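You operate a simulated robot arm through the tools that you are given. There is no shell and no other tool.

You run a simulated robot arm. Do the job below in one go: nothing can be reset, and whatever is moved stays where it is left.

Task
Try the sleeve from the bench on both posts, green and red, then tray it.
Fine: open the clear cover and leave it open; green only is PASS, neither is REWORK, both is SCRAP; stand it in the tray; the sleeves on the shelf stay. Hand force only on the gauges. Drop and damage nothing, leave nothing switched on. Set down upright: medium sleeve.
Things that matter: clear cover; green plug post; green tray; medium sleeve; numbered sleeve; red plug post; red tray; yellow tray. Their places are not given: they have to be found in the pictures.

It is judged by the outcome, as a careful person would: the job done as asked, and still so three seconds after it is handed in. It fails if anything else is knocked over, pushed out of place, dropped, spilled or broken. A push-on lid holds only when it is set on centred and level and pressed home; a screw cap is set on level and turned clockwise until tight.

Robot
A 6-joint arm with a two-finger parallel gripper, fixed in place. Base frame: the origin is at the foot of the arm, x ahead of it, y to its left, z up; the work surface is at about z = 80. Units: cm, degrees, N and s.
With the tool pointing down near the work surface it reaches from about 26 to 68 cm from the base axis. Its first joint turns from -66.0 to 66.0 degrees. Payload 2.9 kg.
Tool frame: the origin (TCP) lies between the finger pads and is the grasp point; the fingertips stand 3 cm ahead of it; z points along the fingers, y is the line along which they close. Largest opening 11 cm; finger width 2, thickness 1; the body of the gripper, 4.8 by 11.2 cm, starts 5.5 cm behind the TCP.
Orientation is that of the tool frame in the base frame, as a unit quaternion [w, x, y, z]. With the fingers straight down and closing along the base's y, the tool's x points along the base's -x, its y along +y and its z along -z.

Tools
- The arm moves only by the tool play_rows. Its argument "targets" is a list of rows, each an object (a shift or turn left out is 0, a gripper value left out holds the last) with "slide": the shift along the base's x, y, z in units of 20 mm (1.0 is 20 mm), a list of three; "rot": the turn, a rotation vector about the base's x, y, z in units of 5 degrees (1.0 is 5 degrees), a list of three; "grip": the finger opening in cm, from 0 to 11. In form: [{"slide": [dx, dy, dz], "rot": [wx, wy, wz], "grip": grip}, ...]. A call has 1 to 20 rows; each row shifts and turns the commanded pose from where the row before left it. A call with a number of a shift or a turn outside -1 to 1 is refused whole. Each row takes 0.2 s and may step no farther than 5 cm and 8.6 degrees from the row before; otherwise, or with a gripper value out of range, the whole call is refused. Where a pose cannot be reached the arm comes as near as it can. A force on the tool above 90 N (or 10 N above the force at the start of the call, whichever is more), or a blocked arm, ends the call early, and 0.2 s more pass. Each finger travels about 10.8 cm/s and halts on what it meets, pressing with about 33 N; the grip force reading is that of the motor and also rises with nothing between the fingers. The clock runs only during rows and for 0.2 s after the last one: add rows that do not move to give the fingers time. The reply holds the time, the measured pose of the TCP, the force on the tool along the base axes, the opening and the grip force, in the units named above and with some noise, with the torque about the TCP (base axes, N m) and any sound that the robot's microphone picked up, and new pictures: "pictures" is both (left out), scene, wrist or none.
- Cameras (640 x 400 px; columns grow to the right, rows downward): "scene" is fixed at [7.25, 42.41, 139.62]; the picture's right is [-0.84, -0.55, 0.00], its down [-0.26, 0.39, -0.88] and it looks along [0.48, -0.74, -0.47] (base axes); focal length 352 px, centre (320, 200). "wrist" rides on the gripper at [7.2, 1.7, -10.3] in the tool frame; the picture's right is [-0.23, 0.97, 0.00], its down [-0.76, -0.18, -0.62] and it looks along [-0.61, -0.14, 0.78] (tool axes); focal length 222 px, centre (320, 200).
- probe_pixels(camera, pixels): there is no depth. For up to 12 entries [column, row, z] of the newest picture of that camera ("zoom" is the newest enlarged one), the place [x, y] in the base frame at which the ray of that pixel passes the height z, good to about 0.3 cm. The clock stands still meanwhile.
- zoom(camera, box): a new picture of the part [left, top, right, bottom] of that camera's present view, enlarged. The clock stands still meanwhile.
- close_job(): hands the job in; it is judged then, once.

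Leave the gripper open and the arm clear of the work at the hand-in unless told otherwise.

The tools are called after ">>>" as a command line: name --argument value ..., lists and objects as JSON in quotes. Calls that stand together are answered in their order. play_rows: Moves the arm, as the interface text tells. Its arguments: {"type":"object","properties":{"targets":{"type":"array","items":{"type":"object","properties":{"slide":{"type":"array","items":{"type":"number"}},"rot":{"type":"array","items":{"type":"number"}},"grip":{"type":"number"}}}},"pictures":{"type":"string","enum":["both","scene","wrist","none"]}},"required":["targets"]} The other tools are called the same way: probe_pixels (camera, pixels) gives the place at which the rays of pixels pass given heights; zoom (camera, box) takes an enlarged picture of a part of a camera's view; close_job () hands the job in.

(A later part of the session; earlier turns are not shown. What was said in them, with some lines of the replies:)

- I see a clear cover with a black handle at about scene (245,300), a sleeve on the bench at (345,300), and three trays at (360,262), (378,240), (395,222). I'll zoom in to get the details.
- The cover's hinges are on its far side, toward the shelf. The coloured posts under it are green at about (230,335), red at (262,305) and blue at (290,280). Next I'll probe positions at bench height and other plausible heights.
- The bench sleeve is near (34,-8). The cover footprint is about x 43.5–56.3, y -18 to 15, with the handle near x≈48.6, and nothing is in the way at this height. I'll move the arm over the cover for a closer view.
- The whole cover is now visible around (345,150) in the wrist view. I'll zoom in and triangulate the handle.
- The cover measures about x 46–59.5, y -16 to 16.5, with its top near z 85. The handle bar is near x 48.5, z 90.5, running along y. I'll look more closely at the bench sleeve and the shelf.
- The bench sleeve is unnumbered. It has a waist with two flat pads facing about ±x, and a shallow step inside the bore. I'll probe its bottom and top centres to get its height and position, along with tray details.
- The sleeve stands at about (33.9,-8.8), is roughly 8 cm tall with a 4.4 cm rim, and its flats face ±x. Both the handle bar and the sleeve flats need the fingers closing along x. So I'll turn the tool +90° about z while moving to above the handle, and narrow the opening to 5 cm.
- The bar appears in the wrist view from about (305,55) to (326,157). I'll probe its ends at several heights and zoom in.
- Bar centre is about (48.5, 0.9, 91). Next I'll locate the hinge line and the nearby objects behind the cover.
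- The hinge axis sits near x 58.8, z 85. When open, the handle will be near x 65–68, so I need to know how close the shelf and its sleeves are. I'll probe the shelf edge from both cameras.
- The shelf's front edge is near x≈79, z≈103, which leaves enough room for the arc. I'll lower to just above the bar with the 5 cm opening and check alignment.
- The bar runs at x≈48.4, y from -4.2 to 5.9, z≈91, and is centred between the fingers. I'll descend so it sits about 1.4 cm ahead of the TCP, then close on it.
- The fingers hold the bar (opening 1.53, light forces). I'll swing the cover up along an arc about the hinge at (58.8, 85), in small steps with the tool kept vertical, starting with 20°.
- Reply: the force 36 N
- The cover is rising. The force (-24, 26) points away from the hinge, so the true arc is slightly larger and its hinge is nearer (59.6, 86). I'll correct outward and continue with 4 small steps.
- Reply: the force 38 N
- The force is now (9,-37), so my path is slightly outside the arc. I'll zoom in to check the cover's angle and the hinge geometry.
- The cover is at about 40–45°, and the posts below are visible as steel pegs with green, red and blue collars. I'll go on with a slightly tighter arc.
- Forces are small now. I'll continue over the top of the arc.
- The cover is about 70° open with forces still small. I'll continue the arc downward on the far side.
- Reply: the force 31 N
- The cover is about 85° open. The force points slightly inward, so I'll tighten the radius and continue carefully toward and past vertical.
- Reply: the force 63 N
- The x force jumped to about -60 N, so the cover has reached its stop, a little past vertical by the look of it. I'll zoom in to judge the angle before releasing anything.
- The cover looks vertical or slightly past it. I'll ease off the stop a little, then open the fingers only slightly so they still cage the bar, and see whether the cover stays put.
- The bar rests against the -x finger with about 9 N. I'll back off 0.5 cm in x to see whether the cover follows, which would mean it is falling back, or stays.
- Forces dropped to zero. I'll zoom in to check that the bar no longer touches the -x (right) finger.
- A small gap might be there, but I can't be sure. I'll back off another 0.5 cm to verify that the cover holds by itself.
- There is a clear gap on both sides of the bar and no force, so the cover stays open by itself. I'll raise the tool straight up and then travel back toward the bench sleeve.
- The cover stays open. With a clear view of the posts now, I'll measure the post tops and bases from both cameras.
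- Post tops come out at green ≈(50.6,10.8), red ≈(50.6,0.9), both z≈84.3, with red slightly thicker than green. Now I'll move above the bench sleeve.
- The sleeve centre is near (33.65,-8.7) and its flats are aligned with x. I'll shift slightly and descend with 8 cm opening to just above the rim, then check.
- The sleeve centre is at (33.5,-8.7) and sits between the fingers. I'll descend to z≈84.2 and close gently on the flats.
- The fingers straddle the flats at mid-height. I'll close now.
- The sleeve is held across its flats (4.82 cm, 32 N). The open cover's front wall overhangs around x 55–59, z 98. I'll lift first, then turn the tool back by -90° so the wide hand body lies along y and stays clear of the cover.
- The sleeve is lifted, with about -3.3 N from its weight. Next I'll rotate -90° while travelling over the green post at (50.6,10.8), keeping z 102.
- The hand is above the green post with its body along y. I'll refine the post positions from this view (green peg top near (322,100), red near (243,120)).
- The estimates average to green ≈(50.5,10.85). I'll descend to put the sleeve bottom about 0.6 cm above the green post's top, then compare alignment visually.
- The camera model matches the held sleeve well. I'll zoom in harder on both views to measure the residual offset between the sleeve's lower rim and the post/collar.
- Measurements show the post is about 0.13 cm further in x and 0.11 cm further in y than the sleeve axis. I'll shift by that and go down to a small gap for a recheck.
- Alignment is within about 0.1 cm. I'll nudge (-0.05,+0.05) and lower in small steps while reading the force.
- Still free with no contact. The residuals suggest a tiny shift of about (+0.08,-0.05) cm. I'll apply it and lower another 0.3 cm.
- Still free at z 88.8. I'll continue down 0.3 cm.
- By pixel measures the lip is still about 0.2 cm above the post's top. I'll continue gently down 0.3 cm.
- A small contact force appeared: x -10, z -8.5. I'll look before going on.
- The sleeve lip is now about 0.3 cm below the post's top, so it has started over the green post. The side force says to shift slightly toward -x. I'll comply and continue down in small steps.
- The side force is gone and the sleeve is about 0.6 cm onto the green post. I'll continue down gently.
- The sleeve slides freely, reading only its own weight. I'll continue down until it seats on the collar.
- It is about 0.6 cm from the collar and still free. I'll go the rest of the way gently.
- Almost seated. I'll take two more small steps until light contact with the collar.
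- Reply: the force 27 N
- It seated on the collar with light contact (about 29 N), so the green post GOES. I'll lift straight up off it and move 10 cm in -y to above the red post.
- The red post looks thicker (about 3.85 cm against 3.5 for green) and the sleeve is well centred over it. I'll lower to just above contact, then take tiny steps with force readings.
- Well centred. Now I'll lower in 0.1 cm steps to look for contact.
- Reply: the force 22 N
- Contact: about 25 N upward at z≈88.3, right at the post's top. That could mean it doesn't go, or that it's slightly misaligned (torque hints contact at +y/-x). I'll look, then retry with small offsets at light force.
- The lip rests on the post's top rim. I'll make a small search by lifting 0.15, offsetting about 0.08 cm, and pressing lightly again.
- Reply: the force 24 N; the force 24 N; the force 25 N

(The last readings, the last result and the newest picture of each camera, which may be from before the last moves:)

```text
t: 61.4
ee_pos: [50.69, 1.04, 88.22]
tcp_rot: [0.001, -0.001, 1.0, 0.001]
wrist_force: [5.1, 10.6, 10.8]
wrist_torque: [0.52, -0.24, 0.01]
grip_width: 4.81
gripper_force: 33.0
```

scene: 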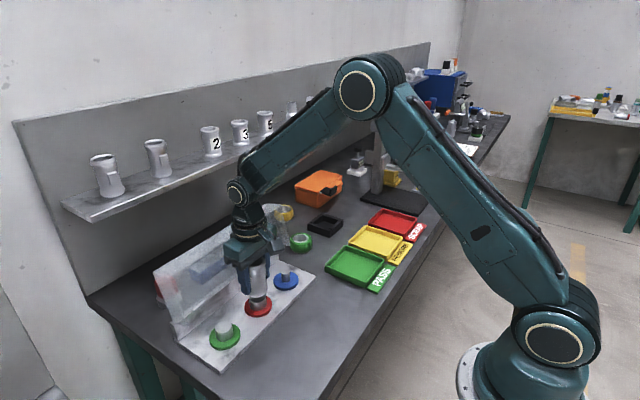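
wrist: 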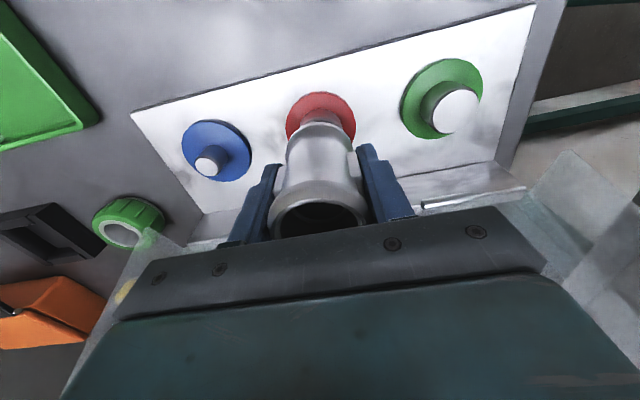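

At every offset the lateral force just re-centres the sleeve, and it stays blocked at the post's top rim. I'll do one last try at the best-centred point with slightly more, still hand-level, force.

>>> play_rows --targets '[{"slide": [0, 0, 0.075]}, {"slide": [0.01, 0.05, 0]}, {"slide": [0, 0, -0.075]}, {"slide": [0, 0, -0.025]}, {}, {}]'

>>> zoom --camera "scene" --box '[236, 280, 284, 330]'

>>> zoom --camera "wrist" --box '[275, 80, 370, 160]'

```text
t: 62.8
ee_pos: [50.57, 1.05, 88.26]
tcp_rot: [0.0, -0.001, 1.0, 0.0]
wrist_force: [-7.5, 7.2, 24.8]
wrist_torque: [0.47, 0.41, 0.01]
grip_width: 4.84
gripper_force: 33.0
```

scene: 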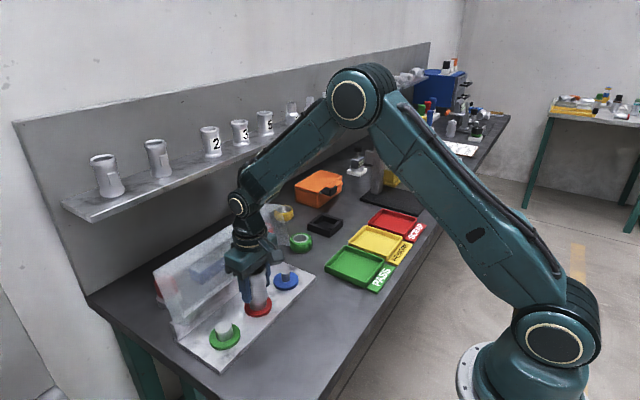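
wrist: 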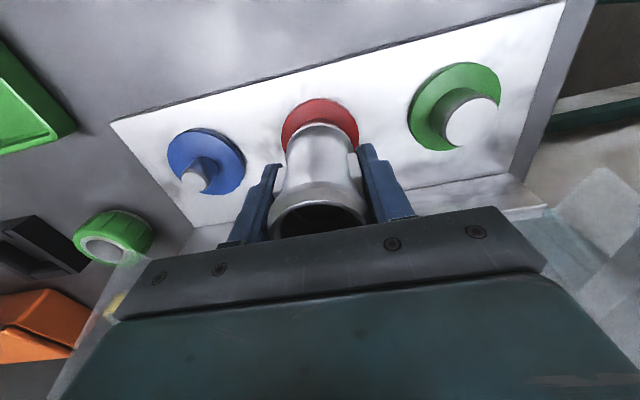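

```text
8.00 times, centred on (260, 305) of scene
```

zoom: 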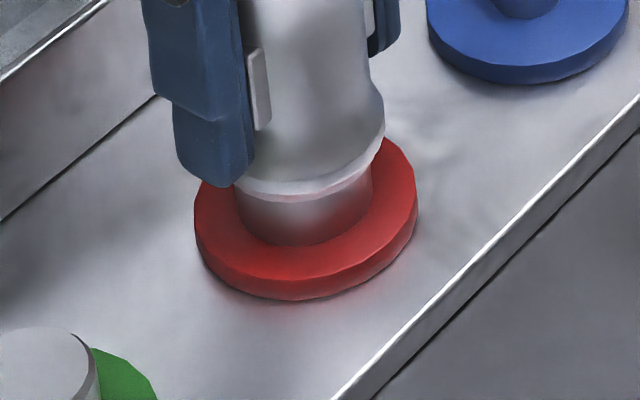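

```text
5.00 times, centred on (322, 120) of wrist
```

zoom: 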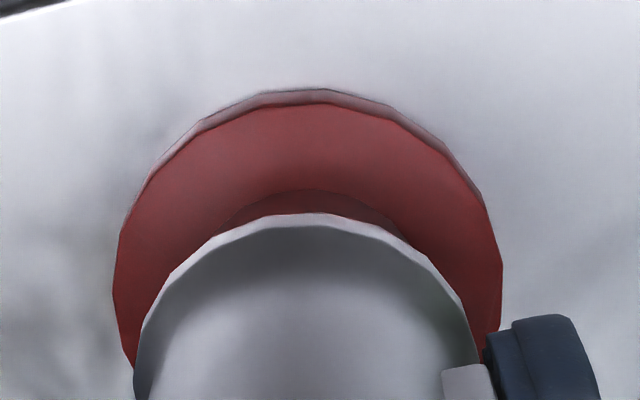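

Still blocked at the rim with about 28 N. I'll do one more re-centre following the side force (-x,+y) with a light press, to be thorough.

>>> play_rows --targets '[{"slide": [0, 0, 0.1]}, {"slide": [-0.03, 0.03, 0]}, {"slide": [0, 0, -0.085]}, {}, {}]' --pictures "none"

>>> play_rows --targets '[{"slide": [0.04, 0.03, 0]}, {}, {}]' --pictures "none"

>>> play_rows --targets '[{"slide": [0.02, -0.05, 0]}, {}, {}]' --pictures "none"

```text
t: 64.0
ee_pos: [50.63, 1.1, 88.27]
tcp_rot: [0.001, 0.001, 1.0, 0.001]
wrist_force: [-0.1, -2.0, 16.7]
wrist_torque: [-0.01, -0.02, -0.01]
grip_width: 4.81
gripper_force: 33.0
```

```text
t: 64.8
ee_pos: [50.61, 1.02, 88.08]
tcp_rot: [-0.001, 0.002, 1.0, 0.0]
wrist_force: [-2.5, -9.0, 21.1]
wrist_torque: [-0.43, 0.17, -0.05]
grip_width: 4.81
gripper_force: 32.9
```

```text
t: 65.6
ee_pos: [50.65, 1.12, 88.3]
tcp_rot: [0.001, -0.001, 1.0, 0.001]
wrist_force: [-3.4, -1.8, 15.6]
wrist_torque: [-0.08, 0.2, -0.03]
grip_width: 4.85
gripper_force: 33.7
```

Centred contact (no side force, no torque) with about 20 N and no entry, so red does NOT go. Green only means PASS and the green tray. I'll lift off, then travel to above the green tray.

>>> play_rows --targets '[{"slide": [0, 0, 0.2]}, {"slide": [0, 0, 0.5]}, {"slide": [0, 0, 0.8]}, {"slide": [0, 0, 1]}, {"slide": [0, 0, 1]}, {"slide": [0, 0, 1]}, {"slide": [0, 0, 1]}, {"slide": [-0.2, -0.4, 0.4]}, {"slide": [-0.4, -0.9, 0]}, {"slide": [-0.4, -0.9, 0]}, {"slide": [-0.4, -0.9, 0]}, {"slide": [-0.4, -0.9, 0]}, {"slide": [-0.4, -0.9, 0]}, {"slide": [-0.4, -0.9, 0]}, {"slide": [-0.4, -0.9, 0]}, {"slide": [-0.4, -0.9, 0]}, {"slide": [-0.4, -0.9, 0]}, {"slide": [-0.4, -0.9, 0]}, {}]'

```text
t: 69.6
ee_pos: [42.16, -17.89, 99.96]
tcp_rot: [0.001, -0.001, 1.0, 0.0]
wrist_force: [0.3, 0.0, -3.5]
wrist_torque: [-0.01, 0.01, 0.03]
grip_width: 4.82
gripper_force: 32.4
```

scene: 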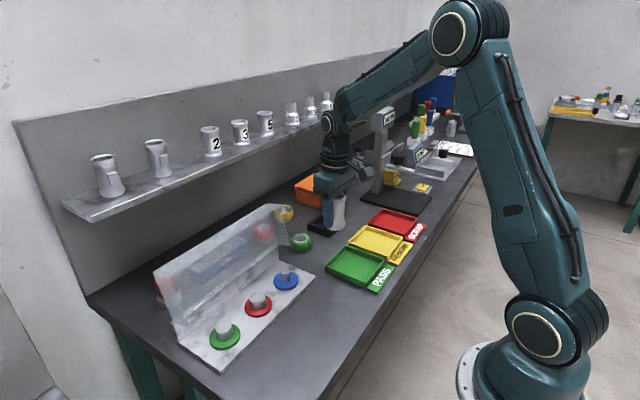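
wrist: 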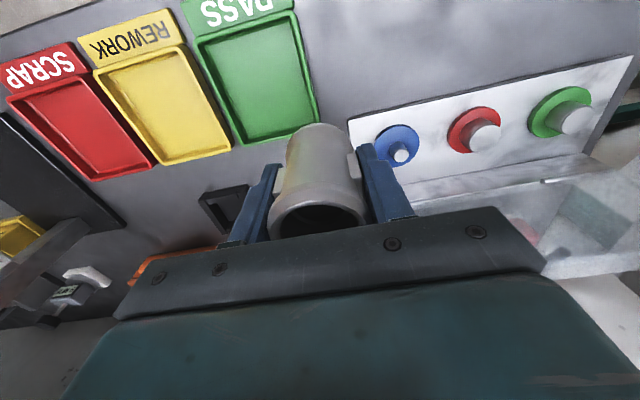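

The cover is still open. Next I'll locate the green tray's inner corners.

>>> zoom --camera "scene" --box '[315, 235, 405, 300]'

>>> probe_pixels --camera "wrist" --pixels '[[206, 42, 80.5], [288, 23, 80.5], [312, 128, 80.5], [245, 138, 80.5], [256, 78, 80.5], [199, 38, 82], [293, 15, 82], [318, 128, 82], [242, 144, 82]]'

```text
6.15 times, centred on (360, 268) of scene
```

zoom: 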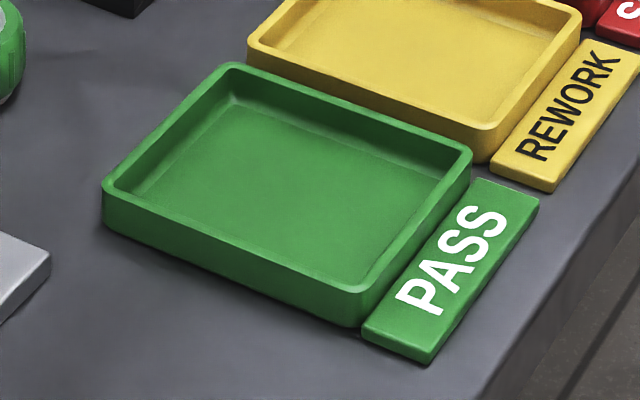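

```text
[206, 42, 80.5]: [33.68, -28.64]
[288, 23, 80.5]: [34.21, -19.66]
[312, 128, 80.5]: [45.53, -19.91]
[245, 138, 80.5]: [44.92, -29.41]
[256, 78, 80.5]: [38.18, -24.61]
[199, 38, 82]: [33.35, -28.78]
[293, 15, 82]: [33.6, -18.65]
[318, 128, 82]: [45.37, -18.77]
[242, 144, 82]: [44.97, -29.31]
```

>>> probe_pixels --camera "zoom" --pixels '[[104, 185, 82], [235, 65, 82], [470, 152, 82], [362, 290, 82], [140, 190, 80.5], [230, 105, 80.5], [435, 175, 80.5], [355, 280, 80.5]]'

```text
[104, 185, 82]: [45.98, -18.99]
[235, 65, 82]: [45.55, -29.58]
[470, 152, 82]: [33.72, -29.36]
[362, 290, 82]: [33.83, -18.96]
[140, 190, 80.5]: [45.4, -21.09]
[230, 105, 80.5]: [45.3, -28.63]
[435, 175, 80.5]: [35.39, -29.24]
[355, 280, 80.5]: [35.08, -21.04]
```

The green tray's inner area is about x 34–45.3, y -29 to -19.6, centre (39.6,-24.2). I'll move over its centre and descend to about 1.5 cm above its floor.

>>> play_rows --targets '[{"slide": [-0.32, -0.79, 0]}, {"slide": [-0.32, -0.79, 0]}, {"slide": [-0.32, -0.79, 0]}, {"slide": [-0.32, -0.79, 0]}, {}, {"slide": [0, 0, -0.8]}, {"slide": [0, 0, -0.8]}, {"slide": [0, 0, -0.8]}, {"slide": [0, 0, -0.8]}, {"slide": [0, 0, -0.8]}, {"slide": [0, 0, -0.8]}, {"slide": [0, 0, -0.8]}, {"slide": [0, 0, -0.6]}, {"slide": [0, 0, -0.4]}, {}]'

>>> zoom --camera "scene" --box '[315, 215, 415, 300]'

>>> zoom --camera "wrist" --box '[220, 40, 420, 240]'

```text
t: 72.8
ee_pos: [39.71, -24.07, 86.78]
tcp_rot: [0.0, 0.0, 1.0, 0.0]
wrist_force: [-0.4, 0.1, -3.7]
wrist_torque: [0.03, -0.03, 0.0]
grip_width: 4.81
gripper_force: 33.1
```

scene: 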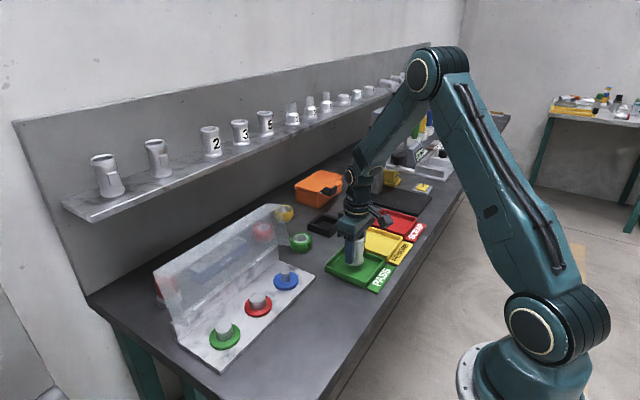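
wrist: 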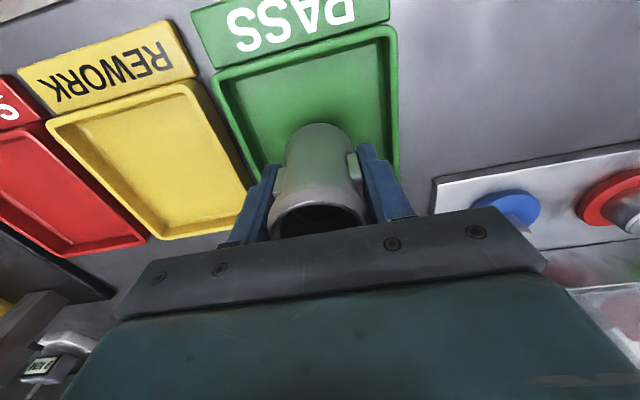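

```text
4.71 times, centred on (365, 258) of scene
```

zoom: 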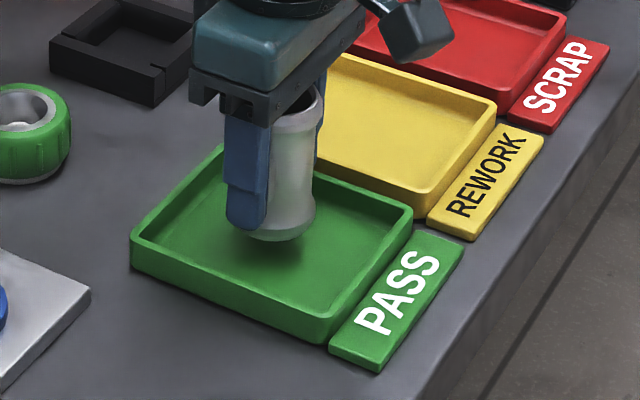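

```text
2.00 times, centred on (320, 140) of wrist
```

zoom: 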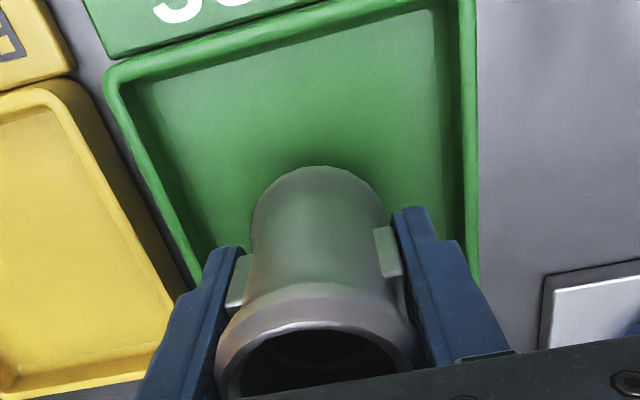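

The sleeve is over the tray's floor, well inside the walls. I'll lower slowly to contact.

>>> play_rows --targets '[{"slide": [0, 0, -0.2]}, {"slide": [0, 0, -0.2]}, {"slide": [0, 0, -0.1]}, {"slide": [0, 0, -0.1]}, {}, {}]' --pictures "none"

```text
t: 74.2
ee_pos: [39.77, -24.18, 85.51]
tcp_rot: [0.001, -0.001, 1.0, 0.0]
wrist_force: [0.5, -0.6, -3.4]
wrist_torque: [0.01, 0.01, -0.02]
grip_width: 4.82
gripper_force: 32.9
```

>>> play_rows --targets '[{"slide": [0, 0, -0.05]}, {"slide": [0, 0, -0.05]}, {"slide": [0, 0, -0.05]}, {}, {}]' --pictures "none"

```text
t: 75.4
ee_pos: [39.71, -24.16, 85.27]
tcp_rot: [0.0, -0.001, 1.0, 0.001]
wrist_force: [0.1, 0.0, -4.0]
wrist_torque: [-0.01, -0.01, 0.02]
grip_width: 4.82
gripper_force: 32.9
```

Still no contact at z 85.3. I'll continue in tiny steps.

>>> play_rows --targets '[{"slide": [0, 0, -0.05]}, {"slide": [0, 0, -0.05]}, {}, {}]' --pictures "none"

>>> zoom --camera "scene" --box '[330, 235, 390, 285]'

```text
t: 76.4
ee_pos: [39.69, -24.13, 85.07]
tcp_rot: [0.0, 0.0, 1.0, 0.0]
wrist_force: [0.3, -0.7, -2.6]
wrist_torque: [0.01, 0.01, -0.01]
grip_width: 4.82
gripper_force: 32.8
```

```text
8.00 times, centred on (360, 260) of scene
```

zoom: 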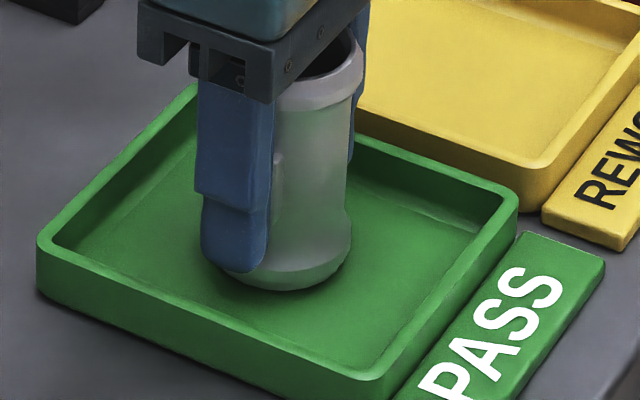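

The lip is just above or touching the floor, with the force starting to change. I'll go two more 0.06 cm steps.

>>> play_rows --targets '[{"slide": [0, 0, -0.03]}, {"slide": [0, 0, -0.03]}, {}, {}]' --pictures "none"

```text
t: 77.4
ee_pos: [39.7, -24.06, 84.91]
tcp_rot: [0.0, 0.0, 1.0, 0.0]
wrist_force: [-0.3, 0.3, -3.0]
wrist_torque: [0.0, -0.01, -0.05]
grip_width: 4.81
gripper_force: 33.0
```

>>> play_rows --targets '[{"slide": [0, 0, -0.04]}, {"slide": [0, 0, -0.04]}, {}, {}]' --pictures "none"

```text
t: 78.4
ee_pos: [39.75, -24.22, 84.9]
tcp_rot: [0.0, -0.001, 1.0, 0.0]
wrist_force: [-0.4, 0.9, -1.1]
wrist_torque: [0.03, -0.02, -0.02]
grip_width: 4.82
gripper_force: 32.4
```

Contact is starting: the z force rose from about -3.4 to -1.1. One more tiny step, then check.

>>> play_rows --targets '[{"slide": [0, 0, -0.03]}, {}, {}]' --pictures "none"

```text
t: 79.2
ee_pos: [39.74, -24.06, 84.93]
tcp_rot: [0.0, 0.0, 1.0, -0.001]
wrist_force: [-3.6, -0.4, 23.1]
wrist_torque: [0.27, 0.44, 0.04]
grip_width: 4.82
gripper_force: 33.3
```

The sleeve is firmly on the tray floor. I'll relieve the press slightly and open the fingers gradually.

>>> play_rows --targets '[{"slide": [0, 0, 0.03]}, {}, {"grip": 5.0}, {"grip": 5.4}, {"grip": 6.0}, {"grip": 6.6}, {}, {}]'

>>> zoom --camera "scene" --box '[330, 235, 390, 285]'

>>> zoom --camera "wrist" --box '[220, 60, 420, 240]'

```text
t: 81.0
ee_pos: [39.67, -24.01, 84.72]
tcp_rot: [0.001, 0.0, 1.0, 0.0]
wrist_force: [-0.3, 1.1, -0.3]
wrist_torque: [0.02, 0.02, 0.0]
grip_width: 6.58
gripper_force: 0.1
```

scene: 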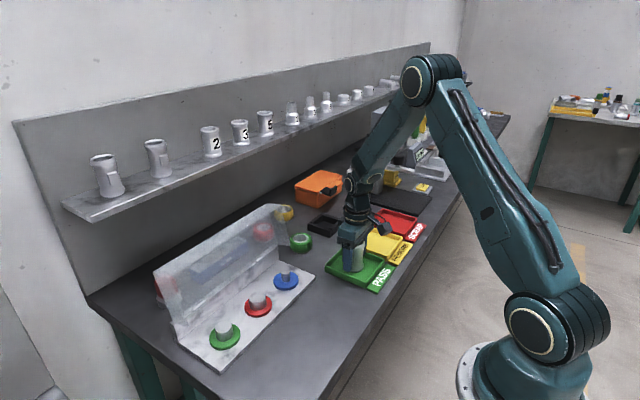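
wrist: 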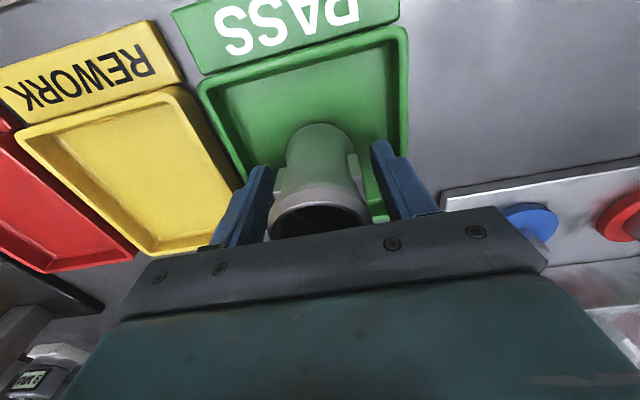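

```text
8.00 times, centred on (360, 260) of scene
```

zoom: 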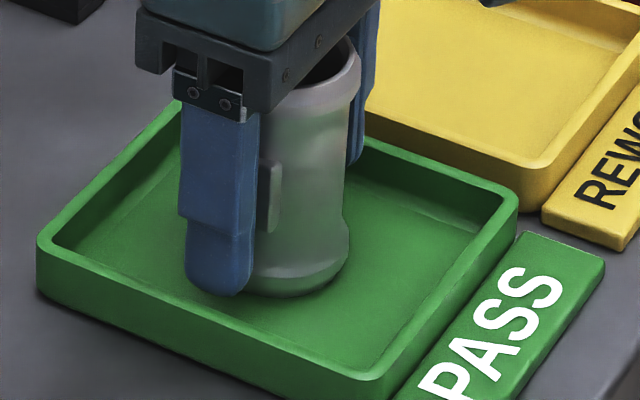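

```text
2.22 times, centred on (320, 150) of wrist
```

zoom: 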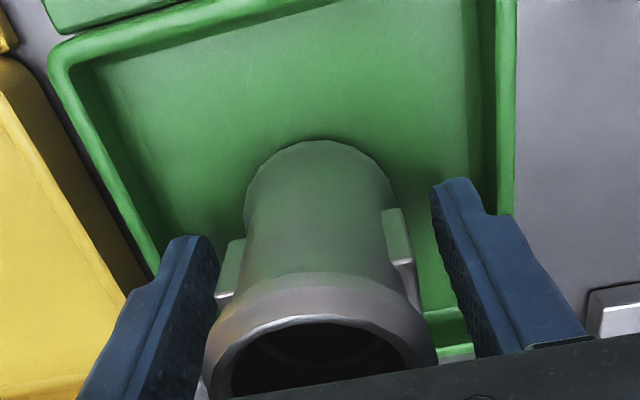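

The sleeve stands upright in the green tray with the fingers free on both sides. I'll lift straight up and clear away.

>>> play_rows --targets '[{"slide": [0, 0, 0.3]}, {"slide": [0, 0, 0.5]}, {"slide": [0, 0, 0.8]}, {"slide": [0, 0, 1]}, {"slide": [0, 0, 1]}, {"slide": [0, 0, 1]}, {"slide": [0, 0, 1]}, {"slide": [0, 0, 1]}, {"slide": [0, 0, 1]}, {"slide": [0, 0, 1]}, {"slide": [0, 0, 1], "grip": 11}, {"slide": [0, 0, 1]}, {}]'

>>> zoom --camera "scene" --box '[315, 225, 415, 300]'

>>> zoom --camera "scene" --box '[140, 190, 330, 380]'

```text
t: 83.8
ee_pos: [39.81, -23.97, 106.15]
tcp_rot: [0.0, 0.0, 1.0, 0.0]
wrist_force: [-0.5, -0.6, -0.5]
wrist_torque: [0.02, -0.03, -0.03]
grip_width: 11.01
gripper_force: 0.0
```

scene: 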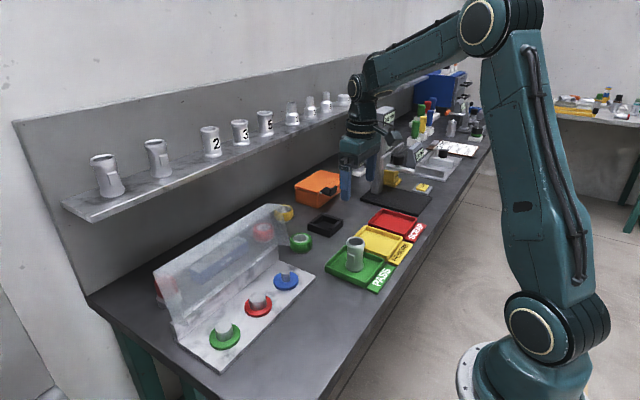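
wrist: 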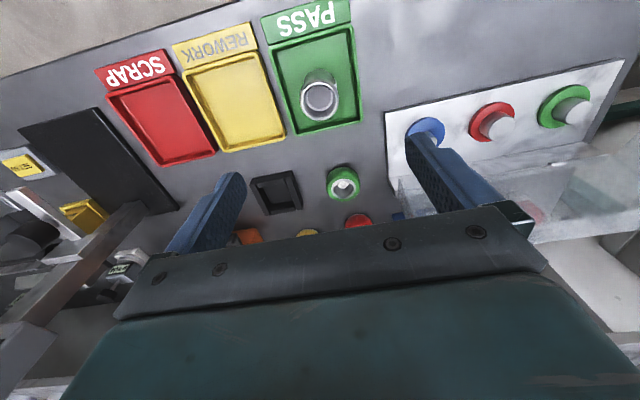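

```text
5.33 times, centred on (365, 262) of scene
```

zoom: 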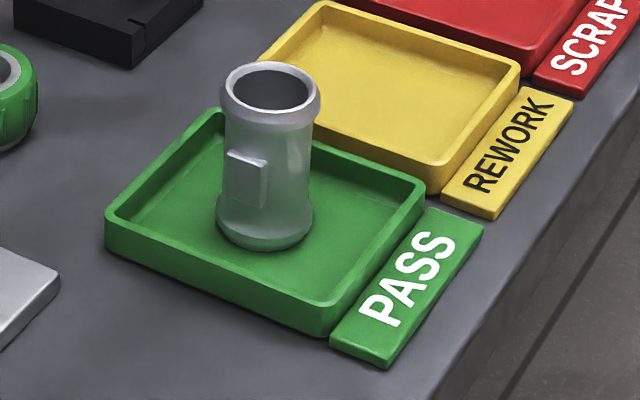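

```text
2.11 times, centred on (235, 285) of scene
```

zoom: 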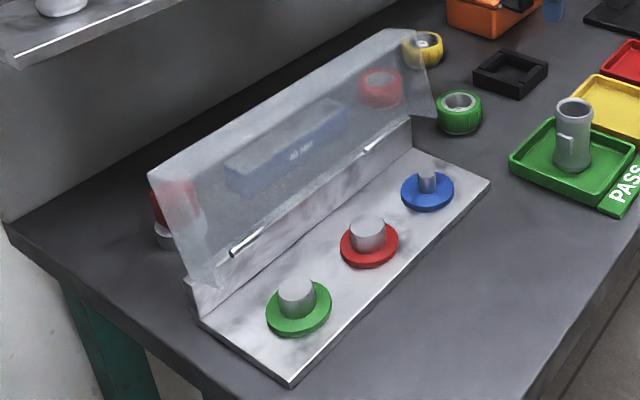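

The sleeve stands upright in the green PASS tray, the cover is open, and the shelf sleeves and everything else are in place. The gripper is open and clear at z 106, so I'm handing in the job.

>>> close_job

```text
The job is handed in.
```

The bench sleeve is a **PASS**, and it now stands upright in the green tray.

- **Green post:** the sleeve went all the way on and seated on the collar. It slid freely except for a side force of about 10 N at entry that went away once I re-centred, and about 29 N at the stop.
- **Red post:** it did not go on. It stopped at the top rim at every position I tried, including one centred with no side force, and I pressed with no more than about 28 N.
- **Clear cover:** it is open and holds by itself. I met its stop with about 60 N while opening it, then backed off before letting go of the handle.
- **Everything else:** I left the shelf sleeves alone, and I saw nothing dropped, knocked over or switched on. The gripper is open and the arm is clear of the work.
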